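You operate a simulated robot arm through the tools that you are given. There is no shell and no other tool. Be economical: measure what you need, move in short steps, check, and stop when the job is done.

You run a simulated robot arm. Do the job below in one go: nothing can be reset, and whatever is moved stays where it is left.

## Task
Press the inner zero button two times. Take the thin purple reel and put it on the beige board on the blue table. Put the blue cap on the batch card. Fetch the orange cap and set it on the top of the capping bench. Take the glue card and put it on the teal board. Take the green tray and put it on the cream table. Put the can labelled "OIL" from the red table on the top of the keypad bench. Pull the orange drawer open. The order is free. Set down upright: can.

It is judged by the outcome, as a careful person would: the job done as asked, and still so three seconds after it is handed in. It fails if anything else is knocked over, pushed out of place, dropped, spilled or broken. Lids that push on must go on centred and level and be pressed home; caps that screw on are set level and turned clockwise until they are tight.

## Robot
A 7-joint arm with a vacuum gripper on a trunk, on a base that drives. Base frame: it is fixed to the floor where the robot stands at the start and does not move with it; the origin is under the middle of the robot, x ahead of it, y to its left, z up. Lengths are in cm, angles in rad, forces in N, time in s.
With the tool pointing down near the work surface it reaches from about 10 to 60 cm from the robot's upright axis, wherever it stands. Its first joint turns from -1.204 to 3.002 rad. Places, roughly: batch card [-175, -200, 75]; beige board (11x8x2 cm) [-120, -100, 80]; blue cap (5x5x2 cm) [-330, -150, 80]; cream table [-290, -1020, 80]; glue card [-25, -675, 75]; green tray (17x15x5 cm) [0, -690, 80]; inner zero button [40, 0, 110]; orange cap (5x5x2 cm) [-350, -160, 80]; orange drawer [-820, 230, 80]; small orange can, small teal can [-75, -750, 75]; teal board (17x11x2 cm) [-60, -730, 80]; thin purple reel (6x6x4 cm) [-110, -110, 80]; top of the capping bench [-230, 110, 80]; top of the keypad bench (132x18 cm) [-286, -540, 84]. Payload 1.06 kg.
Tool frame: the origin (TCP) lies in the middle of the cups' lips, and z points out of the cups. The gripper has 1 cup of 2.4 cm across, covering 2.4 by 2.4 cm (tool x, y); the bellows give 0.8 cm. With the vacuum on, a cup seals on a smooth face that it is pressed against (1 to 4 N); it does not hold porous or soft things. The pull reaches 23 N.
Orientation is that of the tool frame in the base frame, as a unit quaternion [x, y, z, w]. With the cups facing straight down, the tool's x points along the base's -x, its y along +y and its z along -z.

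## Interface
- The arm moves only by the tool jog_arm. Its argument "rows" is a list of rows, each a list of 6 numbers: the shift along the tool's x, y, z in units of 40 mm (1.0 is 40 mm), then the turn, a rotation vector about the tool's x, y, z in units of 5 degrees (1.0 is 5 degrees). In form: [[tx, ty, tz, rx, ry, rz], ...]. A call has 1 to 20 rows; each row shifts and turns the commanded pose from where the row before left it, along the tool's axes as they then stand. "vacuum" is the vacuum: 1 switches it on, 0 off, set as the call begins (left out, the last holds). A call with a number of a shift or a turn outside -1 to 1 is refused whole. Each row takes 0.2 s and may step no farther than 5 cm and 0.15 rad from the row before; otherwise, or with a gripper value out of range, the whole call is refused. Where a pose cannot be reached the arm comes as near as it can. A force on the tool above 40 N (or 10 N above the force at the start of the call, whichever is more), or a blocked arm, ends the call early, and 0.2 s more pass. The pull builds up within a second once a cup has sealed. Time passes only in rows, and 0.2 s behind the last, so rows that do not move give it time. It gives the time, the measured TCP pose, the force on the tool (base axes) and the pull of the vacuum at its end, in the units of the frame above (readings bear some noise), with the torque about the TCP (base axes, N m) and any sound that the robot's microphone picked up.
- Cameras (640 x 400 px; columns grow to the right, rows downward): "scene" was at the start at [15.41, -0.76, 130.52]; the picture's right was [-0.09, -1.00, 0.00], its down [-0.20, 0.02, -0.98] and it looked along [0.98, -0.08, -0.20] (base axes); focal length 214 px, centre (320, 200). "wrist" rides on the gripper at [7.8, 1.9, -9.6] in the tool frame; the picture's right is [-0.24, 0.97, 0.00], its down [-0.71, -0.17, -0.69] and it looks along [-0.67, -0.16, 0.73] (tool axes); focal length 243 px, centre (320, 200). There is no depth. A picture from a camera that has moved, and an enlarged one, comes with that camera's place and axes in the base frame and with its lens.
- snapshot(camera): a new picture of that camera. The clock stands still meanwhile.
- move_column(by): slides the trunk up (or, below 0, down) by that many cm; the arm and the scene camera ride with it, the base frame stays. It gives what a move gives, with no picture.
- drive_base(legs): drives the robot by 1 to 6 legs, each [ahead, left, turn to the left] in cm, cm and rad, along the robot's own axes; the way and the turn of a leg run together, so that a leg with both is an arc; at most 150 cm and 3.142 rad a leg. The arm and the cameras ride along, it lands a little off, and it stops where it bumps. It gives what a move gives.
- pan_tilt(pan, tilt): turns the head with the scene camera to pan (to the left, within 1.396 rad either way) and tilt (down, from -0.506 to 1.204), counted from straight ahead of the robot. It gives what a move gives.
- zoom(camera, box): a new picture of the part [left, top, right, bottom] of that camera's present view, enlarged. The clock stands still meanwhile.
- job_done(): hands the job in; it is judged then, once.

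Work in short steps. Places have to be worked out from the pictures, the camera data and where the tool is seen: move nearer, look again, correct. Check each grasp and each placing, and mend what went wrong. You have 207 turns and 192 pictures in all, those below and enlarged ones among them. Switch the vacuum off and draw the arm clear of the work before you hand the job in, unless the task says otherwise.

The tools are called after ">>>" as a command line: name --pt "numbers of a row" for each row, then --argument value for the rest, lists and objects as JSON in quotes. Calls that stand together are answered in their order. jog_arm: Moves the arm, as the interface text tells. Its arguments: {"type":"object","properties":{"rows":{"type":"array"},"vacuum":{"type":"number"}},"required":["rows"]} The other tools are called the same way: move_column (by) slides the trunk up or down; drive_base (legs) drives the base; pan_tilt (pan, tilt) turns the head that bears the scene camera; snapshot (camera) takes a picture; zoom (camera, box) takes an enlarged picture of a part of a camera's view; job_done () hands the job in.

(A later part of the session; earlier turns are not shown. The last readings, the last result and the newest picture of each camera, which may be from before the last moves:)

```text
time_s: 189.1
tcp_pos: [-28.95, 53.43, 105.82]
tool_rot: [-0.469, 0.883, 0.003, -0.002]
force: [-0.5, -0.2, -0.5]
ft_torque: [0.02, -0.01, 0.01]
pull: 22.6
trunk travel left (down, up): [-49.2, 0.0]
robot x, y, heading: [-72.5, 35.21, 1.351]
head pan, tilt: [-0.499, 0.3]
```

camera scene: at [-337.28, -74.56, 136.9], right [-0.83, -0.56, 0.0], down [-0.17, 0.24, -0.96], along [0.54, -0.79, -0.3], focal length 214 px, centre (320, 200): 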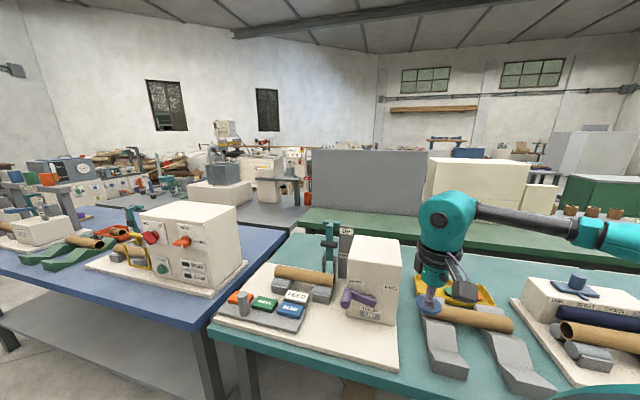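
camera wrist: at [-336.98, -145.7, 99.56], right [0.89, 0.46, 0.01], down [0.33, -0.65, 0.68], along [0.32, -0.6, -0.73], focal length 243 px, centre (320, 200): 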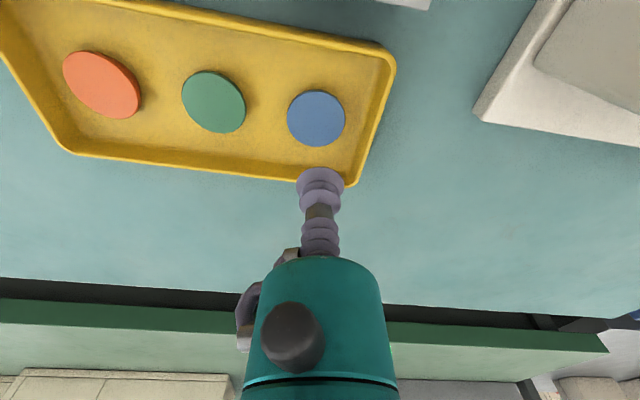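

I turn so the arm points ahead of the motion and pass around the table fronts.

>>> drive_base --legs '[[0, 0, -1.9], [70.8, -65.2, 0], [70.8, -65.2, 0]]'

>>> pan_tilt --pan -1.396 --tilt 0.35

>>> snapshot --camera "scene"

```text
time_s: 205.6
tcp_pos: [-12.41, -195.95, 105.77]
tool_rot: [0.441, 0.897, 0.003, 0.001]
force: [0.0, 0.1, 0.2]
ft_torque: [-0.04, 0.01, -0.02]
pull: 23.1
trunk travel left (down, up): [-49.2, 0.0]
robot x, y, heading: [-16.54, -148.8, -0.541]
head pan, tilt: [-0.499, 0.3]
```

```text
time_s: 206.8
tcp_pos: [-12.49, -195.78, 105.86]
tool_rot: [0.44, 0.898, 0.003, 0.001]
force: [0.1, 0.6, -0.3]
ft_torque: [0.03, -0.02, 0.01]
pull: 23.4
trunk travel left (down, up): [-49.2, 0.0]
robot x, y, heading: [-16.27, -148.93, -0.539]
head pan, tilt: [-1.396, 0.351]
```

```text
125 pictures are left
camera scene: at [-19.56, -157.47, 136.42], right [-0.93, 0.36, 0.0], down [0.12, 0.32, -0.94], along [-0.33, -0.88, -0.34], focal length 214 px, centre (320, 200)
```

scene: 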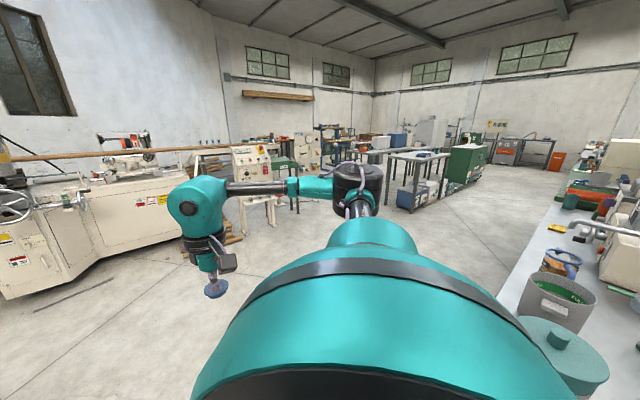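

I see a small yellow card on the grey table at the right and zoom in.

>>> zoom --camera "scene" --box '[500, 170, 640, 270]'

```text
4.00 times, centred on (570, 220) of scene
camera zoom: at [-19.56, -157.47, 136.42], right [-0.93, 0.36, 0.0], down [0.12, 0.32, -0.94], along [-0.33, -0.88, -0.34], focal length 858 px, centre (-680, 120)
```

zoom: 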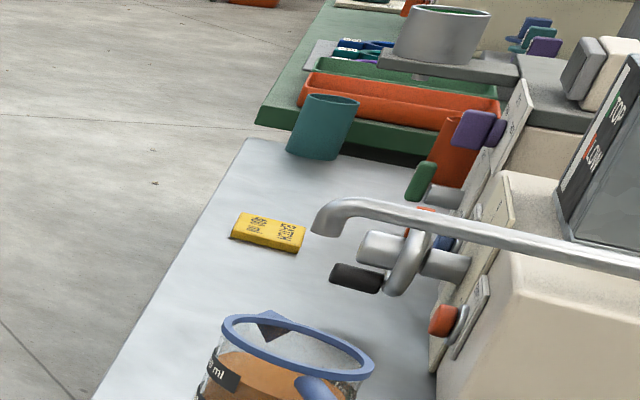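

That is the batch card, at about (-184, -211). I go around to the left side of the grey table with the row on the robot's right.

>>> drive_base --legs '[[34.6, -84.2, 0], [0, 0, -2.74], [100, 36, 0]]'

>>> pan_tilt --pan -0.7 --tilt 0.5

>>> snapshot --camera "scene"

```text
time_s: 226.1
tcp_pos: [-156.21, -222.04, 105.85]
tool_rot: [0.971, -0.24, -0.001, 0.004]
force: [-0.3, 0.5, 1.3]
ft_torque: [0.0, -0.01, 0.04]
pull: 22.7
trunk travel left (down, up): [-49.2, 0.0]
robot x, y, heading: [-133.16, -263.39, 3.035]
head pan, tilt: [-1.396, 0.351]
```

```text
time_s: 227.1
tcp_pos: [-156.18, -222.03, 105.88]
tool_rot: [0.971, -0.24, 0.0, 0.003]
force: [0.4, 0.1, 0.5]
ft_torque: [-0.04, 0.03, -0.01]
pull: 23.4
trunk travel left (down, up): [-49.2, 0.0]
robot x, y, heading: [-133.27, -263.35, 3.029]
head pan, tilt: [-0.7, 0.499]
```

```text
123 pictures are left
camera scene: at [-139.52, -256.59, 135.06], right [0.73, 0.69, 0.0], down [0.33, -0.35, -0.88], along [-0.6, 0.64, -0.48], focal length 214 px, centre (320, 200)
```

scene: 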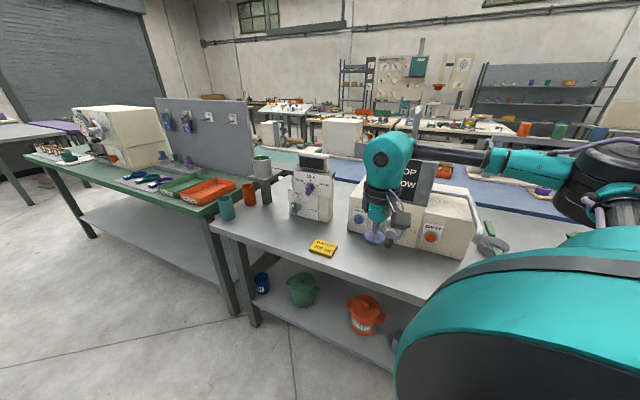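

The card is at about (-181.8, -209.7). I drive alongside.

>>> drive_base --legs '[[30, -6, 0]]'

>>> snapshot --camera "wrist"

>>> pan_tilt --pan -1.0 --tilt 0.7

>>> snapshot --camera "scene"

```text
time_s: 229.2
tcp_pos: [-185.57, -212.59, 105.74]
tool_rot: [0.971, -0.241, -0.001, 0.004]
force: [0.1, -0.9, -0.9]
ft_torque: [-0.04, 0.02, 0.01]
pull: 23.7
trunk travel left (down, up): [-49.2, 0.0]
robot x, y, heading: [-162.57, -253.85, 3.025]
head pan, tilt: [-0.7, 0.499]
```

```text
122 pictures are left
camera wrist: at [-179.45, -218.03, 115.29], right [-0.66, -0.75, 0.01], down [-0.54, 0.49, 0.68], along [-0.51, 0.45, -0.73], focal length 243 px, centre (320, 200)
```

wrist: 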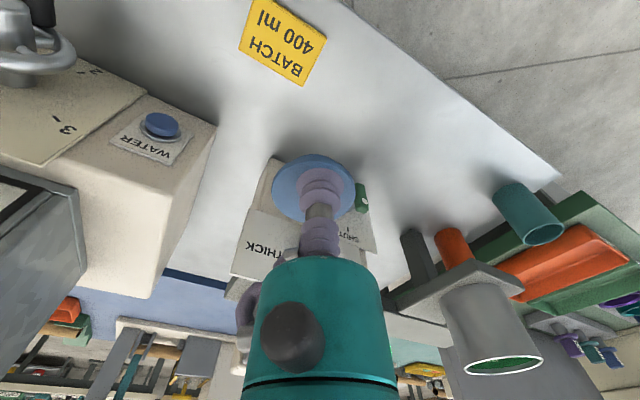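

```text
time_s: 230.0
tcp_pos: [-185.54, -212.6, 105.77]
tool_rot: [0.971, -0.241, -0.002, 0.004]
force: [0.1, 0.1, 0.6]
ft_torque: [-0.03, -0.01, -0.03]
pull: 23.2
trunk travel left (down, up): [-49.2, 0.0]
robot x, y, heading: [-162.45, -253.99, 3.028]
head pan, tilt: [-1.0, 0.7]
```

```text
121 pictures are left
camera scene: at [-166.37, -246.27, 133.29], right [0.9, 0.44, 0.0], down [0.28, -0.58, -0.77], along [-0.34, 0.69, -0.64], focal length 214 px, centre (320, 200)
```

scene: 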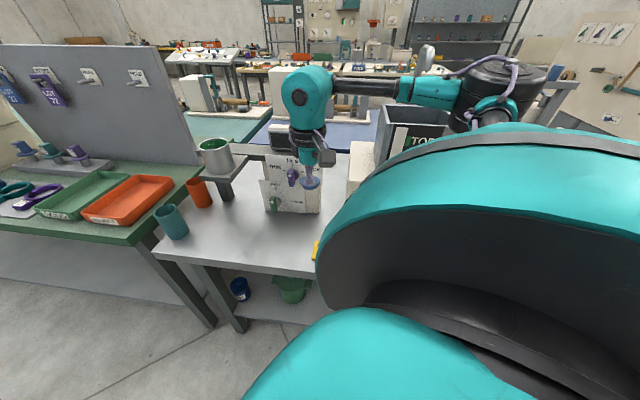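

The card centre refines to (-181.4, -210.5). I move over it and lower to z 88.

>>> jog_arm --pt "0.31 -0.47 0 0 0 0" --pt "0.31 -0.47 0 0 0 0" --pt "0 0 0.88 0 0 0" --pt "0 0 0.88 0 0 0" --pt "0 0 0.88 0 0 0" --pt "0 0 0.88 0 0 0" --pt "0 0 0.88 0 0 0"

>>> snapshot --camera "wrist"

```text
time_s: 231.6
tcp_pos: [-181.51, -210.65, 88.2]
tool_rot: [0.971, -0.241, -0.001, 0.003]
force: [-0.4, -0.9, -0.5]
ft_torque: [0.02, 0.02, 0.0]
pull: 22.9
trunk travel left (down, up): [-49.2, 0.0]
robot x, y, heading: [-162.31, -254.0, 3.028]
head pan, tilt: [-1.0, 0.7]
```

```text
120 pictures are left
camera wrist: at [-175.43, -216.01, 97.76], right [-0.66, -0.75, 0.01], down [-0.54, 0.49, 0.68], along [-0.51, 0.45, -0.73], focal length 243 px, centre (320, 200)
```

wrist: 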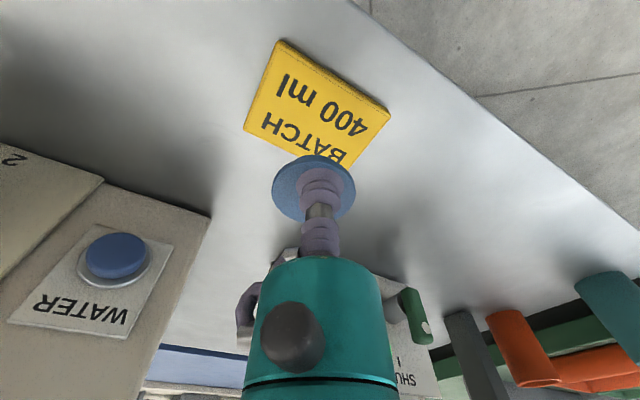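

Well aligned. I lower to contact.

>>> jog_arm --pt "0 0 0.8 0 0 0" --pt "0 0 0.5 0 0 0" --pt "0 0 0.1 0 0 0" --pt "0 0 0.1 0 0 0" --pt "0 0 0 0 0 0"

```text
time_s: 232.8
tcp_pos: [-181.57, -210.5, 82.22]
tool_rot: [0.97, -0.241, -0.003, 0.003]
force: [1.1, 2.3, 16.4]
ft_torque: [0.05, 0.0, 0.0]
pull: 22.9
trunk travel left (down, up): [-49.2, 0.0]
robot x, y, heading: [-162.28, -253.71, 3.031]
head pan, tilt: [-1.0, 0.7]
```

Contact. I release and lift.

>>> jog_arm --pt "0 0 -0.1 0 0 0" --pt "0 0 0 0 0 0" --pt "0 0 0 0 0 0" --pt "0 0 0 0 0 0" --pt "0 0 -0.2 0 0 0" --pt "0 0 -0.6 0 0 0" --pt "0 0 -0.9 0 0 0" --pt "0 0 -0.9 0 0 0" --pt "0 0 -0.9 0 0 0" --pt "0 0 -0.9 0 0 0" --pt "0 0 -0.9 0 0 0" --vacuum 0

>>> snapshot --camera "wrist"

```text
time_s: 235.2
tcp_pos: [-181.39, -210.46, 103.58]
tool_rot: [0.97, -0.241, -0.001, 0.003]
force: [0.1, -0.8, 0.5]
ft_torque: [0.0, 0.02, -0.01]
pull: 0.0
trunk travel left (down, up): [-49.2, 0.0]
robot x, y, heading: [-162.12, -253.81, 3.027]
head pan, tilt: [-1.0, 0.7]
```

```text
119 pictures are left
camera wrist: at [-175.41, -215.89, 113.16], right [-0.66, -0.75, 0.01], down [-0.54, 0.49, 0.68], along [-0.52, 0.45, -0.73], focal length 243 px, centre (320, 200)
```

wrist: 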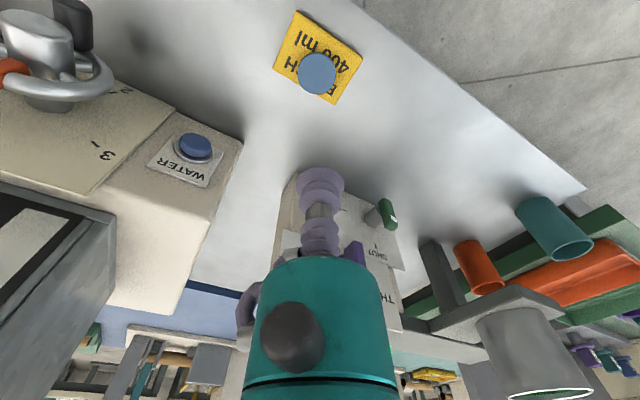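

The blue cap is on the batch card. Next is the south group (glue card, tray, teal board). I back off and look that way.

>>> drive_base --legs '[[0, 30, 0], [0, 0, 1.4]]'

>>> pan_tilt --pan 0.0 --tilt 0.25

>>> snapshot --camera "scene"

>>> pan_tilt --pan 1.0 --tilt 0.25

>>> snapshot --camera "scene"

```text
time_s: 241.9
tcp_pos: [-211.92, -295.38, 103.66]
tool_rot: [0.896, 0.444, 0.002, 0.004]
force: [-0.6, 0.4, -0.3]
ft_torque: [-0.01, 0.03, -0.02]
pull: 0.1
trunk travel left (down, up): [-49.2, 0.0]
robot x, y, heading: [-166.53, -283.6, -1.855]
head pan, tilt: [-1.0, 0.7]
```

```text
time_s: 243.2
tcp_pos: [-211.94, -295.36, 103.65]
tool_rot: [0.897, 0.443, 0.001, 0.003]
force: [-0.4, 0.2, -0.7]
ft_torque: [0.01, 0.0, 0.01]
pull: 0.0
trunk travel left (down, up): [-49.2, 0.0]
robot x, y, heading: [-165.84, -283.98, -1.849]
head pan, tilt: [0.0, 0.25]
```

```text
118 pictures are left
camera scene: at [-168.51, -292.83, 137.37], right [-0.96, 0.28, 0.0], down [0.07, 0.24, -0.97], along [-0.27, -0.93, -0.25], focal length 214 px, centre (320, 200)
```

scene: 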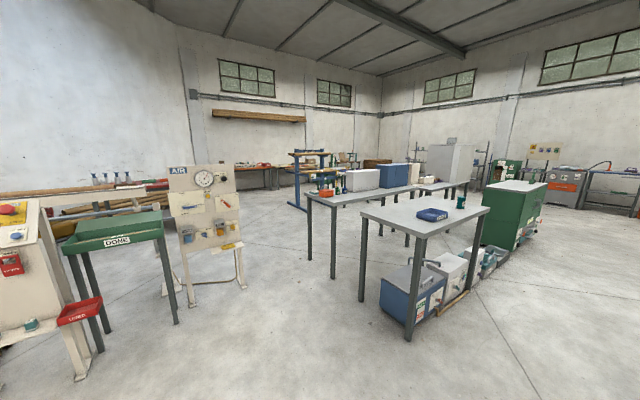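

```text
time_s: 244.4
tcp_pos: [-211.85, -295.56, 103.58]
tool_rot: [0.896, 0.444, 0.001, 0.003]
force: [-0.4, 0.3, 0.1]
ft_torque: [0.0, 0.02, -0.01]
pull: 0.0
trunk travel left (down, up): [-49.2, 0.0]
robot x, y, heading: [-165.88, -283.9, -1.848]
head pan, tilt: [1.0, 0.25]
```

```text
117 pictures are left
camera scene: at [-159.77, -290.87, 137.37], right [-0.75, -0.66, 0.0], down [-0.16, 0.19, -0.97], along [0.64, -0.73, -0.25], focal length 214 px, centre (320, 200)
```

scene: 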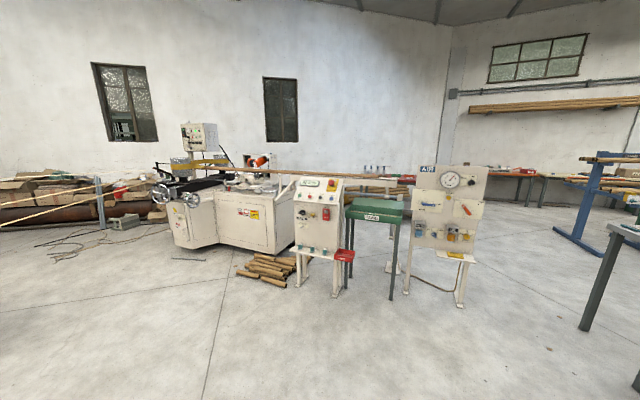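

The way south is a gap at about x -190 between the AIR stand and the grey tables. I turn so the arm leads and drive toward it.

>>> drive_base --legs '[[0, 0, 1.32], [53, -138, 0]]'

>>> pan_tilt --pan -0.9 --tilt 0.25

>>> snapshot --camera "scene"

>>> pan_tilt --pan -0.1 --tilt 0.25

>>> snapshot --camera "scene"

```text
time_s: 260.0
tcp_pos: [-182.67, -477.38, 103.55]
tool_rot: [0.422, 0.907, 0.003, 0.001]
force: [0.2, 0.2, -0.2]
ft_torque: [0.0, -0.01, 0.01]
pull: 0.0
trunk travel left (down, up): [-49.2, 0.0]
robot x, y, heading: [-184.09, -430.44, -0.492]
head pan, tilt: [1.0, 0.25]
```

```text
time_s: 261.8
tcp_pos: [-182.78, -477.55, 103.54]
tool_rot: [0.422, 0.907, 0.002, 0.001]
force: [-0.3, -0.2, 0.1]
ft_torque: [-0.02, -0.01, -0.01]
pull: 0.0
trunk travel left (down, up): [-49.2, 0.0]
robot x, y, heading: [-184.0, -430.32, -0.495]
head pan, tilt: [-0.901, 0.25]
```

```text
116 pictures are left
camera scene: at [-182.45, -439.26, 137.37], right [-0.98, -0.17, 0.0], down [-0.04, 0.24, -0.97], along [0.17, -0.95, -0.25], focal length 214 px, centre (320, 200)
```

scene: 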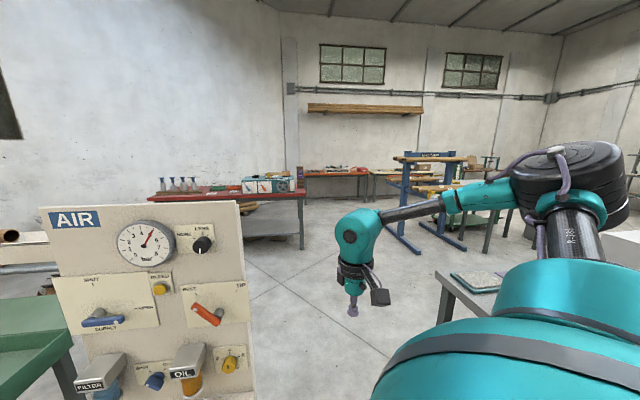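

```text
time_s: 263.0
tcp_pos: [-182.76, -477.49, 103.73]
tool_rot: [0.422, 0.907, 0.003, 0.002]
force: [0.3, 0.5, 0.4]
ft_torque: [-0.01, 0.02, -0.03]
pull: 0.0
trunk travel left (down, up): [-49.2, 0.0]
robot x, y, heading: [-183.84, -430.18, -0.496]
head pan, tilt: [-0.099, 0.25]
```

```text
115 pictures are left
camera scene: at [-176.34, -435.32, 137.37], right [-0.56, -0.83, 0.0], down [-0.2, 0.14, -0.97], along [0.8, -0.55, -0.25], focal length 214 px, centre (320, 200)
```

scene: 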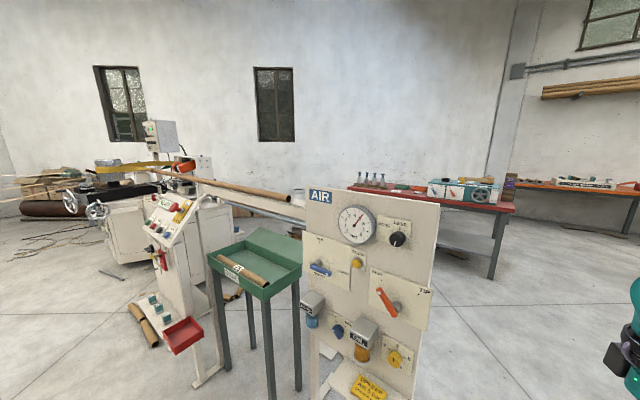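

The red table is to the south. I zoom on it.

>>> zoom --camera "scene" --box '[335, 150, 535, 280]'

```text
3.08 times, centred on (435, 215) of scene
camera zoom: at [-176.34, -435.32, 137.37], right [-0.56, -0.83, 0.0], down [-0.2, 0.14, -0.97], along [0.8, -0.55, -0.25], focal length 660 px, centre (-34, 154)
```

zoom: 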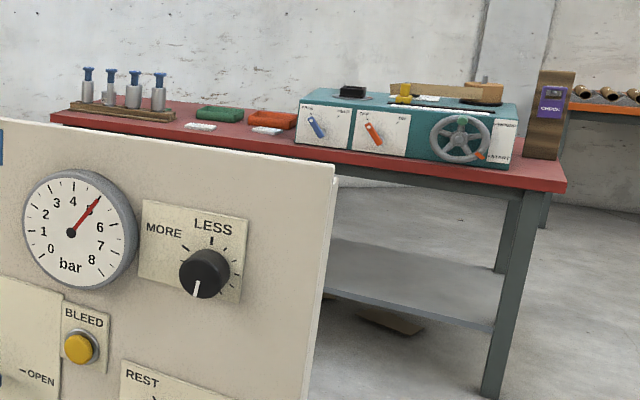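

The red table's front edge runs from about (-119,-681) to (50,-640). I raise the tool and go through the gap to its front.

>>> jog_arm --pt "0 0 -0.8 0 0 0" --pt "0 0 -0.5 0 0 0"

>>> drive_base --legs '[[47, -99.7, 0], [0, 0, 0.265], [73, -22, 0], [73, -22, 0]]'

>>> pan_tilt --pan -1.1 --tilt 0.5

>>> snapshot --camera "scene"

```text
time_s: 263.6
tcp_pos: [-182.81, -477.74, 108.79]
tool_rot: [0.422, 0.907, 0.003, 0.0]
force: [0.1, -0.4, 0.8]
ft_torque: [0.0, 0.02, -0.02]
pull: 0.0
trunk travel left (down, up): [-49.2, 0.0]
robot x, y, heading: [-184.1, -430.39, -0.497]
head pan, tilt: [-0.099, 0.25]
```

```text
time_s: 280.7
tcp_pos: [-50.09, -661.73, 108.82]
tool_rot: [0.31, 0.951, 0.004, 0.0]
force: [-0.2, -0.2, 0.4]
ft_torque: [0.0, -0.01, 0.03]
pull: 0.1
trunk travel left (down, up): [-49.2, 0.0]
robot x, y, heading: [-62.97, -615.65, -0.261]
head pan, tilt: [-0.099, 0.25]
```

```text
time_s: 281.9
tcp_pos: [-50.02, -661.93, 108.79]
tool_rot: [0.309, 0.951, 0.003, 0.001]
force: [-0.4, -0.7, 0.2]
ft_torque: [-0.01, 0.0, 0.01]
pull: 0.1
trunk travel left (down, up): [-49.2, 0.0]
robot x, y, heading: [-62.79, -615.94, -0.261]
head pan, tilt: [-1.1, 0.499]
```

```text
113 pictures are left
camera scene: at [-60.74, -624.75, 135.06], right [-0.98, -0.21, 0.0], down [-0.1, 0.47, -0.88], along [0.19, -0.86, -0.48], focal length 214 px, centre (320, 200)
```

scene: 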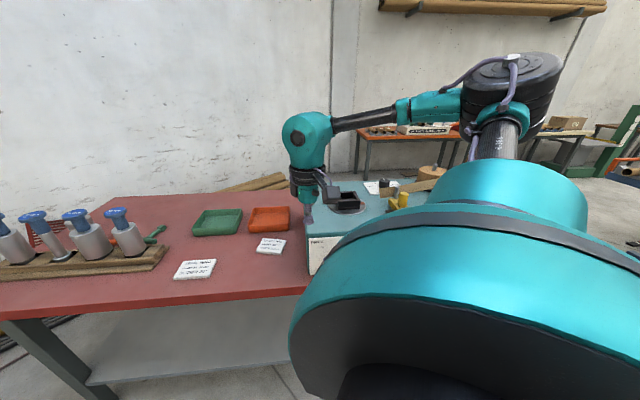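

>>> zoom --camera "scene" --box '[150, 170, 350, 295]'

>>> snapshot --camera "wrist"

```text
3.20 times, centred on (250, 232) of scene
camera zoom: at [-60.74, -624.75, 135.06], right [-0.98, -0.21, 0.0], down [-0.1, 0.47, -0.88], along [0.19, -0.86, -0.48], focal length 686 px, centre (544, 96)
```

zoom: 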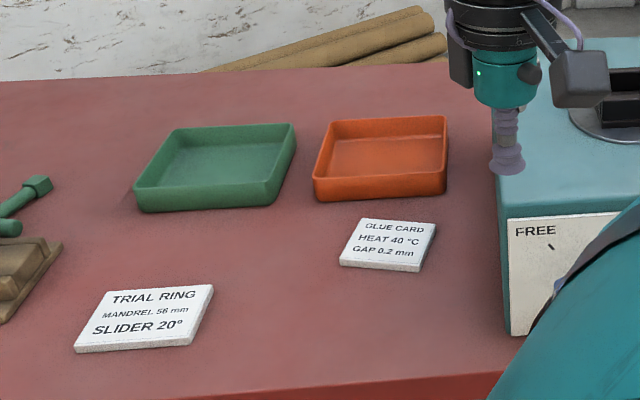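

```text
111 pictures are left
camera wrist: at [-55.27, -655.77, 118.36], right [0.76, 0.65, 0.01], down [0.47, -0.56, 0.68], along [0.45, -0.52, -0.73], focal length 243 px, centre (320, 200)
```

wrist: 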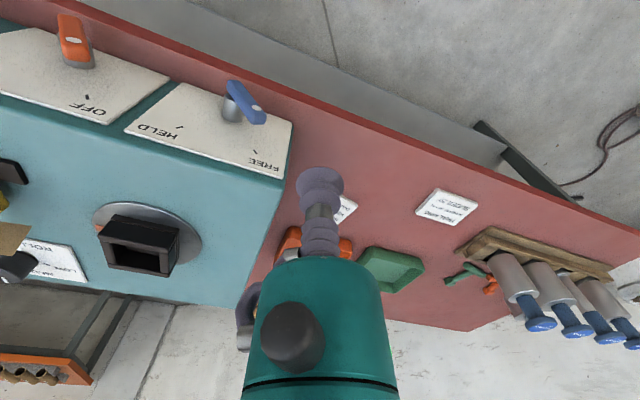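

The glue card is at about (-28.8, -683). The teal board is hidden by the machine, so I back along the table for a view.

>>> drive_base --legs '[[-50, 15, 0]]'

>>> pan_tilt --pan -1.0 --tilt 0.4

>>> snapshot --camera "scene"

>>> snapshot --camera "wrist"

```text
time_s: 285.0
tcp_pos: [-94.77, -634.26, 108.9]
tool_rot: [0.315, 0.949, 0.004, 0.001]
force: [-0.2, -0.2, 1.2]
ft_torque: [0.01, -0.01, -0.01]
pull: 0.0
trunk travel left (down, up): [-49.2, 0.0]
robot x, y, heading: [-106.67, -588.17, -0.268]
head pan, tilt: [-1.1, 0.499]
```

```text
time_s: 285.6
tcp_pos: [-94.83, -634.24, 108.82]
tool_rot: [0.316, 0.949, 0.004, 0.001]
force: [0.5, -0.7, 0.0]
ft_torque: [0.02, 0.04, 0.0]
pull: 0.0
trunk travel left (down, up): [-49.2, 0.0]
robot x, y, heading: [-106.74, -588.54, -0.27]
head pan, tilt: [-1.0, 0.4]
```

```text
110 pictures are left
camera scene: at [-104.11, -597.0, 135.97], right [-0.95, -0.3, 0.0], down [-0.12, 0.37, -0.92], along [0.27, -0.88, -0.39], focal length 214 px, centre (320, 200)
```

scene: 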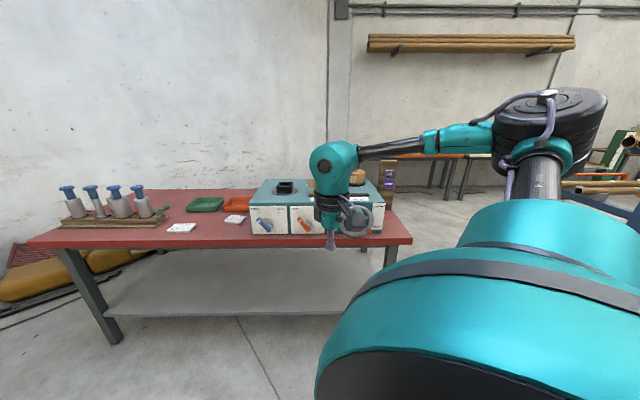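

```text
109 pictures are left
camera wrist: at [-99.93, -628.15, 118.36], right [0.77, 0.64, 0.01], down [0.46, -0.56, 0.68], along [0.44, -0.52, -0.73], focal length 243 px, centre (320, 200)
```

wrist: 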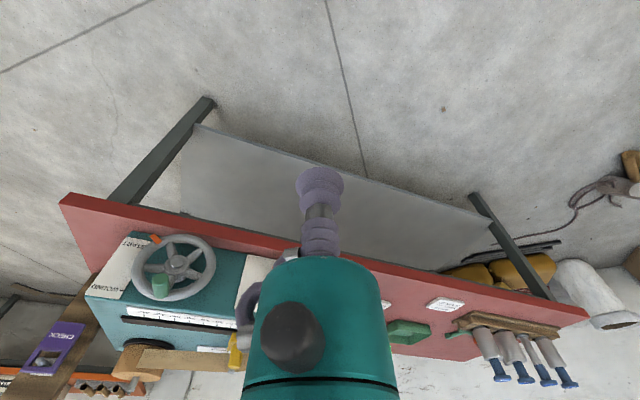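

The board must be behind the machine. I go to the right end of the table to look.

>>> drive_base --legs '[[-55, -40, 0], [0, -40, 0]]'

>>> pan_tilt --pan -0.4 --tilt 0.4

>>> snapshot --camera "scene"

```text
time_s: 293.3
tcp_pos: [-169.36, -695.86, 108.76]
tool_rot: [0.317, 0.948, 0.003, 0.001]
force: [0.1, -0.1, 0.0]
ft_torque: [0.03, 0.02, 0.02]
pull: 0.1
trunk travel left (down, up): [-49.2, 0.0]
robot x, y, heading: [-180.72, -649.71, -0.275]
head pan, tilt: [-1.0, 0.4]
```

```text
time_s: 294.3
tcp_pos: [-169.25, -695.87, 108.89]
tool_rot: [0.318, 0.948, 0.003, 0.001]
force: [-0.8, -0.7, -0.5]
ft_torque: [-0.02, -0.03, 0.04]
pull: 0.1
trunk travel left (down, up): [-49.2, 0.0]
robot x, y, heading: [-180.93, -649.7, -0.273]
head pan, tilt: [-0.4, 0.4]
```

```text
108 pictures are left
camera scene: at [-173.85, -655.5, 135.97], right [-0.62, -0.78, 0.0], down [-0.3, 0.24, -0.92], along [0.72, -0.58, -0.39], focal length 214 px, centre (320, 200)
```

scene: 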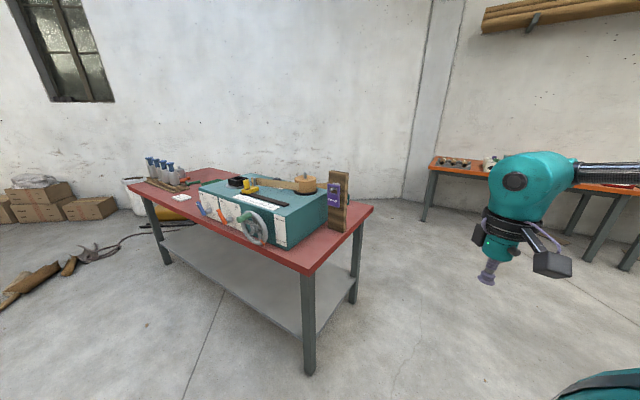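

Going around behind the table to see the board and cans.

>>> drive_base --legs '[[37, -132, 0]]'

>>> pan_tilt --pan 0.7 --tilt 0.45

>>> snapshot --camera "scene"

```text
time_s: 306.2
tcp_pos: [-168.72, -834.48, 108.85]
tool_rot: [0.316, 0.949, 0.003, 0.001]
force: [-0.7, -0.1, 0.8]
ft_torque: [0.02, 0.0, -0.03]
pull: 0.1
trunk travel left (down, up): [-49.2, 0.0]
robot x, y, heading: [-180.8, -788.79, -0.266]
head pan, tilt: [-0.4, 0.4]
```

```text
time_s: 307.5
tcp_pos: [-168.78, -834.48, 108.87]
tool_rot: [0.315, 0.949, 0.002, 0.001]
force: [-0.2, 0.3, -1.0]
ft_torque: [0.02, -0.01, 0.02]
pull: 0.1
trunk travel left (down, up): [-49.2, 0.0]
robot x, y, heading: [-180.62, -788.46, -0.269]
head pan, tilt: [0.7, 0.45]
```

```text
107 pictures are left
camera scene: at [-172.55, -784.54, 135.5], right [0.42, -0.91, 0.0], down [-0.4, -0.18, -0.9], along [0.82, 0.38, -0.44], focal length 214 px, centre (320, 200)
```

scene: 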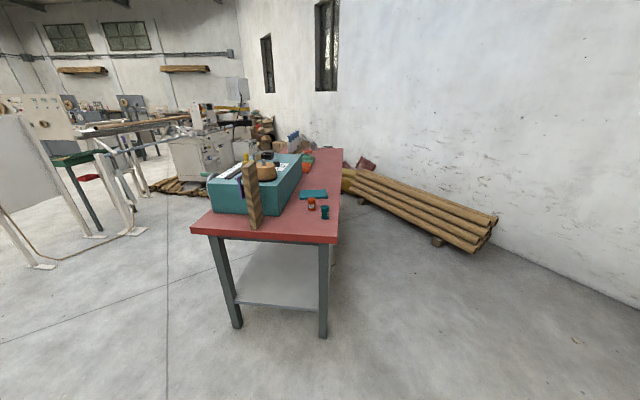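

>>> zoom --camera "scene" --box '[240, 140, 380, 230]'

```text
4.44 times, centred on (310, 185) of scene
camera zoom: at [-172.55, -784.54, 135.5], right [0.42, -0.91, 0.0], down [-0.4, -0.18, -0.9], along [0.82, 0.38, -0.44], focal length 953 px, centre (364, 267)
```

zoom: 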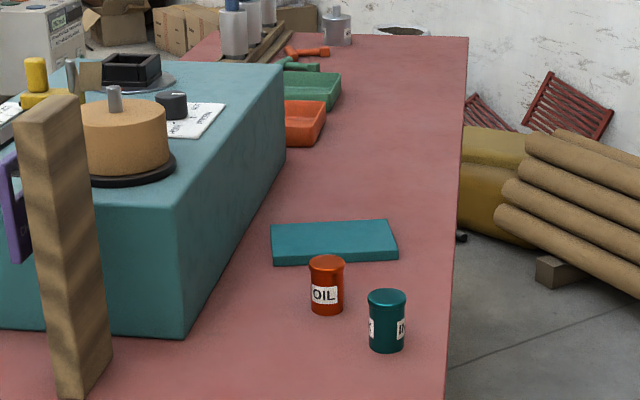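

The OIL can is the small orange one at about (-79, -737), standing next to the teal can; the teal board is near (-65, -730). I turn and back along behind the table so the can is on my right.

>>> drive_base --legs '[[0, 0, 3.141], [-106.6, -9.3, 0]]'

>>> pan_tilt --pan -0.9 --tilt 0.6

>>> snapshot --camera "scene"

>>> snapshot --camera "wrist"

```text
time_s: 320.4
tcp_pos: [-89.24, -758.68, 108.8]
tool_rot: [0.955, -0.296, 0.0, 0.003]
force: [-0.7, -0.9, 0.9]
ft_torque: [0.0, 0.0, 0.01]
pull: 0.1
trunk travel left (down, up): [-49.2, 0.0]
robot x, y, heading: [-75.2, -803.8, 2.916]
head pan, tilt: [0.7, 0.45]
```

```text
time_s: 322.1
tcp_pos: [-89.13, -758.75, 108.88]
tool_rot: [0.955, -0.295, -0.001, 0.003]
force: [0.7, 0.4, 0.4]
ft_torque: [-0.01, 0.03, -0.01]
pull: 0.1
trunk travel left (down, up): [-49.2, 0.0]
robot x, y, heading: [-75.21, -804.07, 2.919]
head pan, tilt: [-0.901, 0.6]
```

```text
105 pictures are left
camera scene: at [-79.07, -796.05, 134.15], right [0.9, 0.43, 0.0], down [0.24, -0.51, -0.83], along [-0.35, 0.74, -0.56], focal length 214 px, centre (320, 200)
```

scene: 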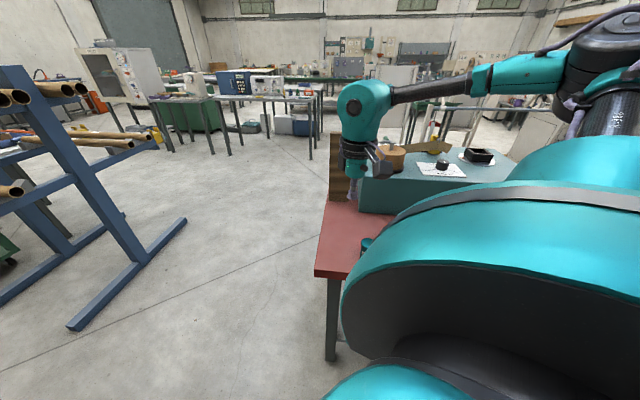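

```text
104 pictures are left
camera wrist: at [-83.72, -764.6, 118.36], right [-0.74, -0.67, 0.01], down [-0.49, 0.54, 0.68], along [-0.46, 0.51, -0.73], focal length 243 px, centre (320, 200)
```

wrist: 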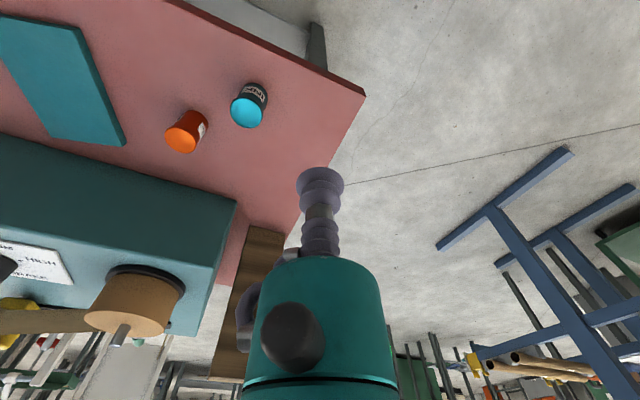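

The OIL can lid is at about (-80.4, -737.2). I slide closer.

>>> drive_base --legs '[[0, -19, 0]]'

>>> snapshot --camera "wrist"

```text
time_s: 324.4
tcp_pos: [-84.85, -740.01, 108.86]
tool_rot: [0.955, -0.297, -0.001, 0.003]
force: [0.2, -0.8, 0.2]
ft_torque: [-0.01, -0.01, -0.01]
pull: 0.1
trunk travel left (down, up): [-49.2, 0.0]
robot x, y, heading: [-71.02, -785.59, 2.912]
head pan, tilt: [-0.901, 0.6]
```

```text
103 pictures are left
camera wrist: at [-79.42, -745.93, 118.35], right [-0.74, -0.67, 0.01], down [-0.49, 0.54, 0.68], along [-0.46, 0.5, -0.73], focal length 243 px, centre (320, 200)
```

wrist: 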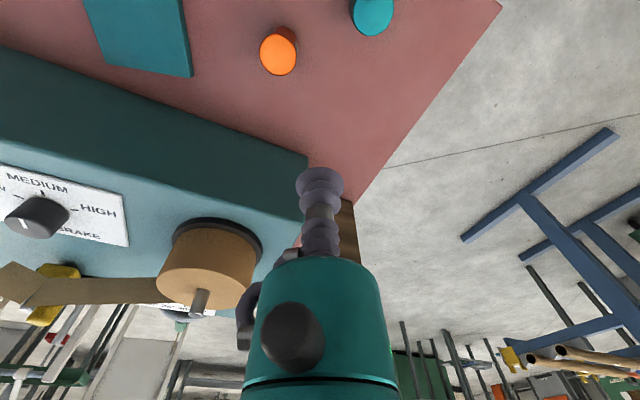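

I move over the can and descend to z 91.

>>> jog_arm --pt "0.255 -0.555 0 0 0 0" --pt "0.255 -0.555 0 0 0 0" --pt "0 0 0.9 0 0 0" --pt "0 0 0.9 0 0 0" --pt "0 0 0.9 0 0 0" --pt "0 0 0.9 0 0 0" --pt "0 0 0.85 0 0 0"

>>> snapshot --camera "wrist"

```text
time_s: 326.0
tcp_pos: [-80.8, -737.42, 91.12]
tool_rot: [0.955, -0.296, -0.001, 0.003]
force: [-0.5, -0.5, 0.2]
ft_torque: [-0.01, -0.02, 0.03]
pull: 0.1
trunk travel left (down, up): [-49.2, 0.0]
robot x, y, heading: [-70.79, -785.37, 2.918]
head pan, tilt: [-0.901, 0.6]
```

```text
102 pictures are left
camera wrist: at [-75.28, -743.45, 100.53], right [-0.74, -0.67, 0.01], down [-0.49, 0.55, 0.68], along [-0.46, 0.51, -0.73], focal length 243 px, centre (320, 200)
```

wrist: 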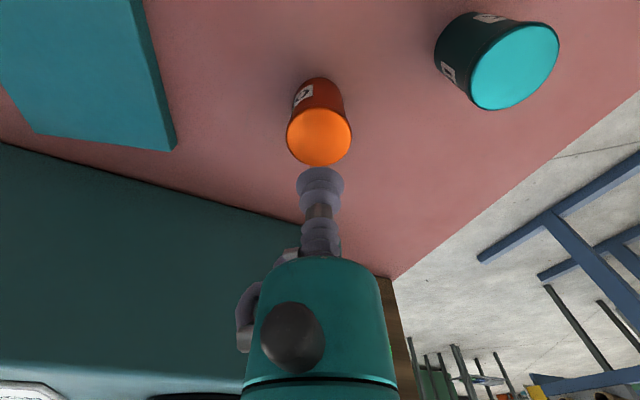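

Aligned. Down with vacuum.

>>> jog_arm --pt "0 0 0.6 0 0 0" --pt "0 0 0.5 0 0 0" --pt "0 0 0.1 0 0 0" --pt "0 0 0.1 0 0 0" --pt "0 0 0 0 0 0" --vacuum 1

```text
time_s: 327.2
tcp_pos: [-80.82, -737.57, 85.91]
tool_rot: [0.955, -0.296, -0.001, 0.002]
force: [1.9, 2.9, 16.2]
ft_torque: [0.07, -0.03, -0.02]
pull: 22.9
trunk travel left (down, up): [-49.2, 0.0]
robot x, y, heading: [-71.08, -785.73, 2.912]
head pan, tilt: [-0.901, 0.6]
```

Sealed. I lift, back away, and head toward the keypad bench.

>>> jog_arm --pt "0 0 -0.3 0 0 0" --pt "0 0 -0.8 0 0 0" --pt "0 0 -0.9 0 0 0" --pt "0 0 -0.9 0 0 0" --pt "0 0 -0.9 0 0 0" --pt "0 0 -0.9 0 0 0" --pt "0 0 -0.9 0 0 0"

>>> drive_base --legs '[[0, 20, 0], [115, 0, 0]]'

>>> pan_tilt --pan -1.0 --tilt 0.25

>>> snapshot --camera "scene"

>>> snapshot --camera "wrist"

```text
time_s: 328.8
tcp_pos: [-80.75, -737.42, 108.41]
tool_rot: [0.955, -0.296, 0.0, 0.002]
force: [0.2, 0.1, -0.7]
ft_torque: [0.01, 0.0, 0.0]
pull: 23.1
trunk travel left (down, up): [-49.2, 0.0]
robot x, y, heading: [-70.96, -785.25, 2.915]
head pan, tilt: [-0.901, 0.6]
```

```text
time_s: 336.6
tcp_pos: [-194.56, -730.06, 108.3]
tool_rot: [0.952, -0.307, 0.0, 0.004]
force: [0.1, -0.8, -1.2]
ft_torque: [0.03, -0.01, 0.03]
pull: 22.5
trunk travel left (down, up): [-49.2, 0.0]
robot x, y, heading: [-185.8, -778.45, 2.892]
head pan, tilt: [-0.901, 0.6]
```

```text
time_s: 337.4
tcp_pos: [-194.37, -730.13, 108.39]
tool_rot: [0.952, -0.307, -0.001, 0.003]
force: [-0.1, 0.6, -0.7]
ft_torque: [0.0, 0.02, -0.02]
pull: 23.0
trunk travel left (down, up): [-49.2, 0.0]
robot x, y, heading: [-185.84, -778.23, 2.891]
head pan, tilt: [-1.0, 0.25]
```

```text
101 pictures are left
camera scene: at [-188.79, -769.4, 137.36], right [0.95, 0.32, 0.0], down [0.08, -0.24, -0.97], along [-0.31, 0.92, -0.25], focal length 214 px, centre (320, 200)
```

scene: 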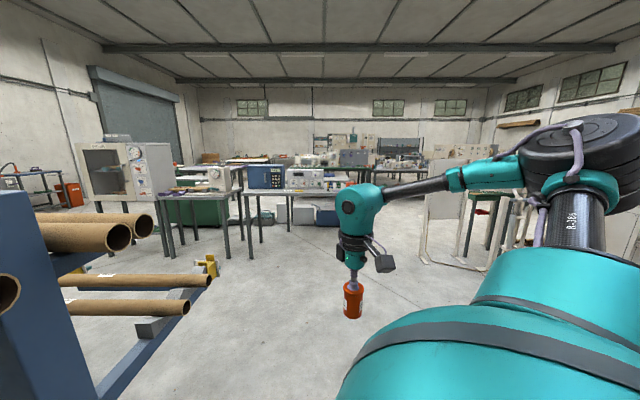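

```text
100 pictures are left
camera wrist: at [-189.14, -736.22, 117.86], right [-0.76, -0.65, 0.01], down [-0.47, 0.56, 0.68], along [-0.45, 0.52, -0.73], focal length 243 px, centre (320, 200)
```

wrist: 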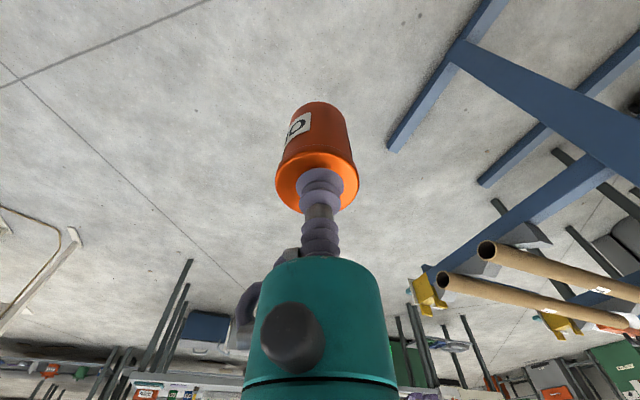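

I zoom on the keypad bench.

>>> zoom --camera "scene" --box '[160, 140, 380, 260]'

```text
2.91 times, centred on (270, 200) of scene
camera zoom: at [-188.79, -769.4, 137.36], right [0.95, 0.32, 0.0], down [0.08, -0.24, -0.97], along [-0.31, 0.92, -0.25], focal length 624 px, centre (466, 200)
```

zoom: 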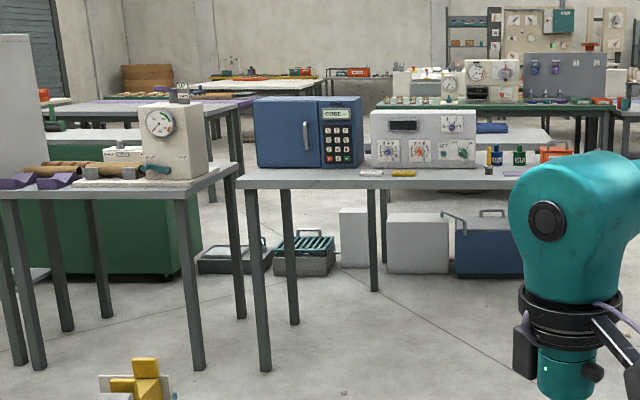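

The free front strip of the keypad bench lies around (-285,-543), with its edge from about (-346,-577) to (-243,-545). I drive toward it, staying clear of the blue pipe rack.

>>> drive_base --legs '[[43, -131.5, 0]]'

>>> pan_tilt --pan -0.6 --tilt 0.35

>>> snapshot --camera "scene"

```text
time_s: 349.4
tcp_pos: [-205.38, -589.54, 108.29]
tool_rot: [0.953, -0.304, -0.001, 0.003]
force: [0.3, -0.2, -0.5]
ft_torque: [-0.02, -0.02, 0.02]
pull: 22.8
trunk travel left (down, up): [-49.2, 0.0]
robot x, y, heading: [-196.48, -637.85, 2.895]
head pan, tilt: [-1.0, 0.25]
```

```text
time_s: 350.2
tcp_pos: [-205.42, -589.44, 108.3]
tool_rot: [0.953, -0.304, -0.001, 0.003]
force: [0.3, -0.3, -0.2]
ft_torque: [0.03, 0.02, 0.04]
pull: 22.6
trunk travel left (down, up): [-49.2, 0.0]
robot x, y, heading: [-196.48, -637.75, 2.899]
head pan, tilt: [-0.6, 0.351]
```

```text
98 pictures are left
camera scene: at [-202.71, -630.73, 136.43], right [0.75, 0.66, 0.0], down [0.23, -0.26, -0.94], along [-0.62, 0.7, -0.34], focal length 214 px, centre (320, 200)
```

scene: 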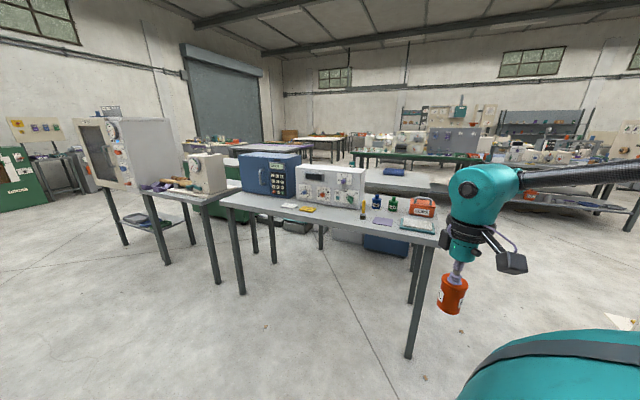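

>>> zoom --camera "scene" --box '[210, 140, 450, 260]'

```text
2.67 times, centred on (330, 200) of scene
camera zoom: at [-202.71, -630.73, 136.43], right [0.75, 0.66, 0.0], down [0.23, -0.26, -0.94], along [-0.62, 0.7, -0.34], focal length 572 px, centre (293, 200)
```

zoom: 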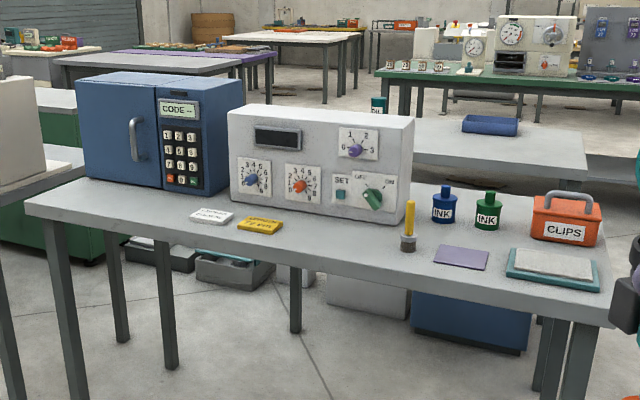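

A free spot lies between the yellow card and the brush holder, about (-274, -536). I raise the can a little and drive in.

>>> jog_arm --pt "0 0 -0.8 0 0 0" --pt "0 0 -0.4 0 0 0"

>>> drive_base --legs '[[66, -24, 0], [0, -8, 0]]'

>>> snapshot --camera "wrist"

>>> pan_tilt --pan -0.8 --tilt 0.6

>>> snapshot --camera "scene"

```text
time_s: 350.8
tcp_pos: [-205.43, -589.53, 113.24]
tool_rot: [0.953, -0.304, -0.001, 0.004]
force: [-0.1, 0.0, -1.7]
ft_torque: [0.03, 0.0, 0.01]
pull: 23.1
trunk travel left (down, up): [-49.2, 0.0]
robot x, y, heading: [-196.44, -637.83, 2.897]
head pan, tilt: [-0.6, 0.351]
```

```text
time_s: 355.6
tcp_pos: [-260.77, -542.77, 113.11]
tool_rot: [0.952, -0.307, -0.001, 0.003]
force: [-0.6, -0.1, -0.2]
ft_torque: [-0.03, 0.01, -0.02]
pull: 22.6
trunk travel left (down, up): [-49.2, 0.0]
robot x, y, heading: [-252.23, -590.99, 2.892]
head pan, tilt: [-0.6, 0.351]
```

```text
96 pictures are left
camera wrist: at [-255.41, -548.88, 122.62], right [-0.76, -0.65, 0.01], down [-0.47, 0.56, 0.68], along [-0.45, 0.52, -0.73], focal length 243 px, centre (320, 200)
```

wrist: 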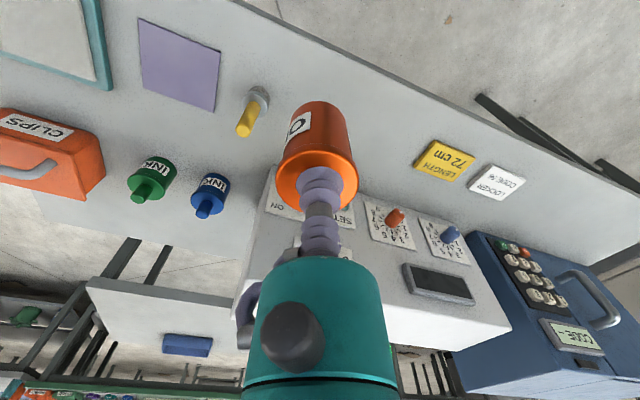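

```text
time_s: 356.4
tcp_pos: [-260.66, -542.86, 113.21]
tool_rot: [0.952, -0.307, 0.0, 0.003]
force: [0.2, -0.1, -0.4]
ft_torque: [0.06, 0.01, -0.02]
pull: 23.1
trunk travel left (down, up): [-49.2, 0.0]
robot x, y, heading: [-252.2, -591.06, 2.892]
head pan, tilt: [-0.799, 0.6]
```

```text
95 pictures are left
camera scene: at [-256.57, -583.33, 134.15], right [0.87, 0.5, 0.0], down [0.28, -0.49, -0.83], along [-0.41, 0.72, -0.56], focal length 214 px, centre (320, 200)
```

scene: 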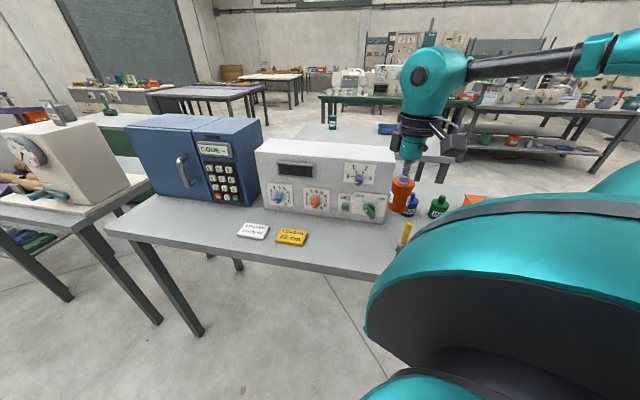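

The target spot is about (-273.8, -536.8), table top near z 85. I drive 12 cm ahead.

>>> drive_base --legs '[[12, 0, 0]]'

>>> snapshot --camera "wrist"

```text
time_s: 357.6
tcp_pos: [-272.22, -539.89, 113.04]
tool_rot: [0.952, -0.307, 0.0, 0.003]
force: [-0.9, -0.5, -0.9]
ft_torque: [-0.01, -0.01, 0.01]
pull: 22.7
trunk travel left (down, up): [-49.2, 0.0]
robot x, y, heading: [-263.49, -588.06, 2.891]
head pan, tilt: [-0.799, 0.6]
```

```text
94 pictures are left
camera wrist: at [-266.9, -545.96, 122.62], right [-0.76, -0.65, 0.01], down [-0.47, 0.56, 0.68], along [-0.45, 0.52, -0.73], focal length 243 px, centre (320, 200)
```

wrist: 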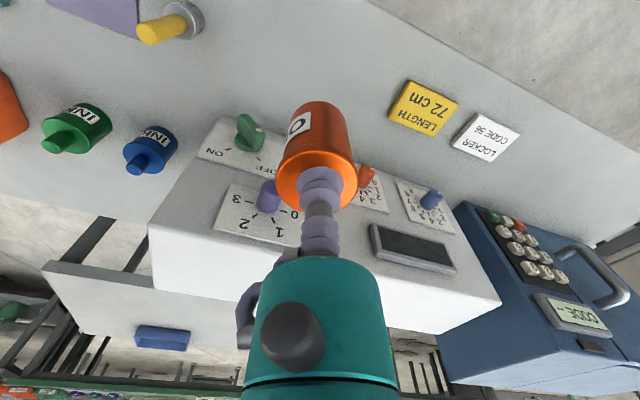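

The point below the can is clear table. I lower there.

>>> jog_arm --pt "0 0 0.9 0 0 0" --pt "0 0 0.9 0 0 0" --pt "0 0 0.9 0 0 0" --pt "0 0 0.9 0 0 0" --pt "0 0 0.7 0 0 0" --pt "0 0 0 0 0 0"

>>> snapshot --camera "wrist"

>>> zoom --camera "scene" --box '[260, 160, 420, 260]'

```text
time_s: 359.0
tcp_pos: [-272.33, -540.04, 95.8]
tool_rot: [0.951, -0.309, -0.001, 0.002]
force: [0.4, -0.4, -0.5]
ft_torque: [0.0, -0.01, -0.02]
pull: 22.7
trunk travel left (down, up): [-49.2, 0.0]
robot x, y, heading: [-263.54, -588.19, 2.892]
head pan, tilt: [-0.799, 0.6]
```

```text
93 pictures are left
camera wrist: at [-266.97, -546.2, 105.36], right [-0.76, -0.65, 0.01], down [-0.47, 0.56, 0.68], along [-0.45, 0.52, -0.73], focal length 243 px, centre (320, 200)
```

wrist: 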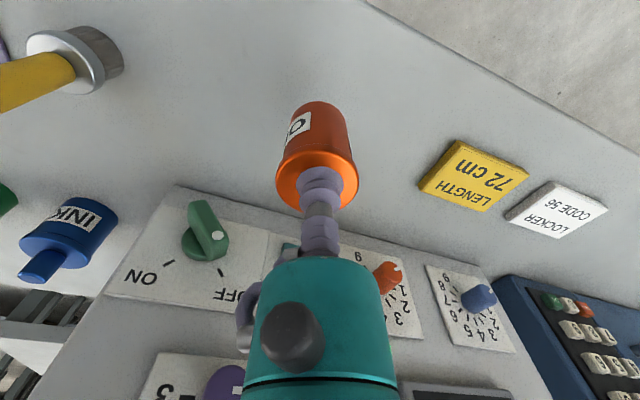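

```text
4.00 times, centred on (340, 210) of scene
camera zoom: at [-267.98, -580.4, 134.15], right [0.87, 0.5, 0.0], down [0.28, -0.49, -0.83], along [-0.41, 0.72, -0.56], focal length 858 px, centre (240, 160)
```

zoom: 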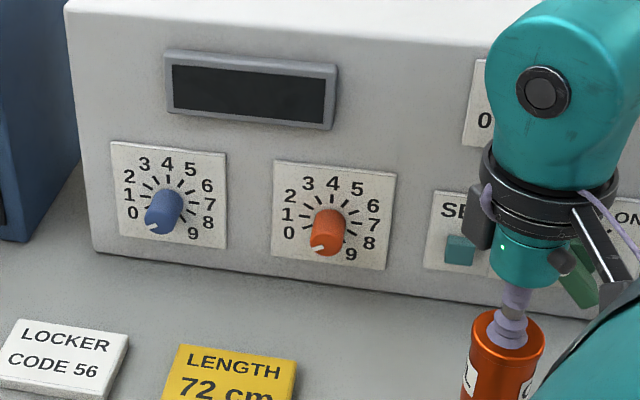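

Clear. I lower gently.

>>> jog_arm --pt "0 0 0.5 0 0 0" --pt "0 0 0.1 0 0 0" --pt "0 0 0.1 0 0 0" --pt "0 0 0 0 0 0"

```text
time_s: 360.0
tcp_pos: [-272.13, -540.02, 93.1]
tool_rot: [0.951, -0.308, 0.0, 0.003]
force: [-0.7, -0.2, -0.5]
ft_torque: [0.02, 0.0, -0.03]
pull: 22.8
trunk travel left (down, up): [-49.2, 0.0]
robot x, y, heading: [-263.58, -587.94, 2.893]
head pan, tilt: [-0.799, 0.6]
```

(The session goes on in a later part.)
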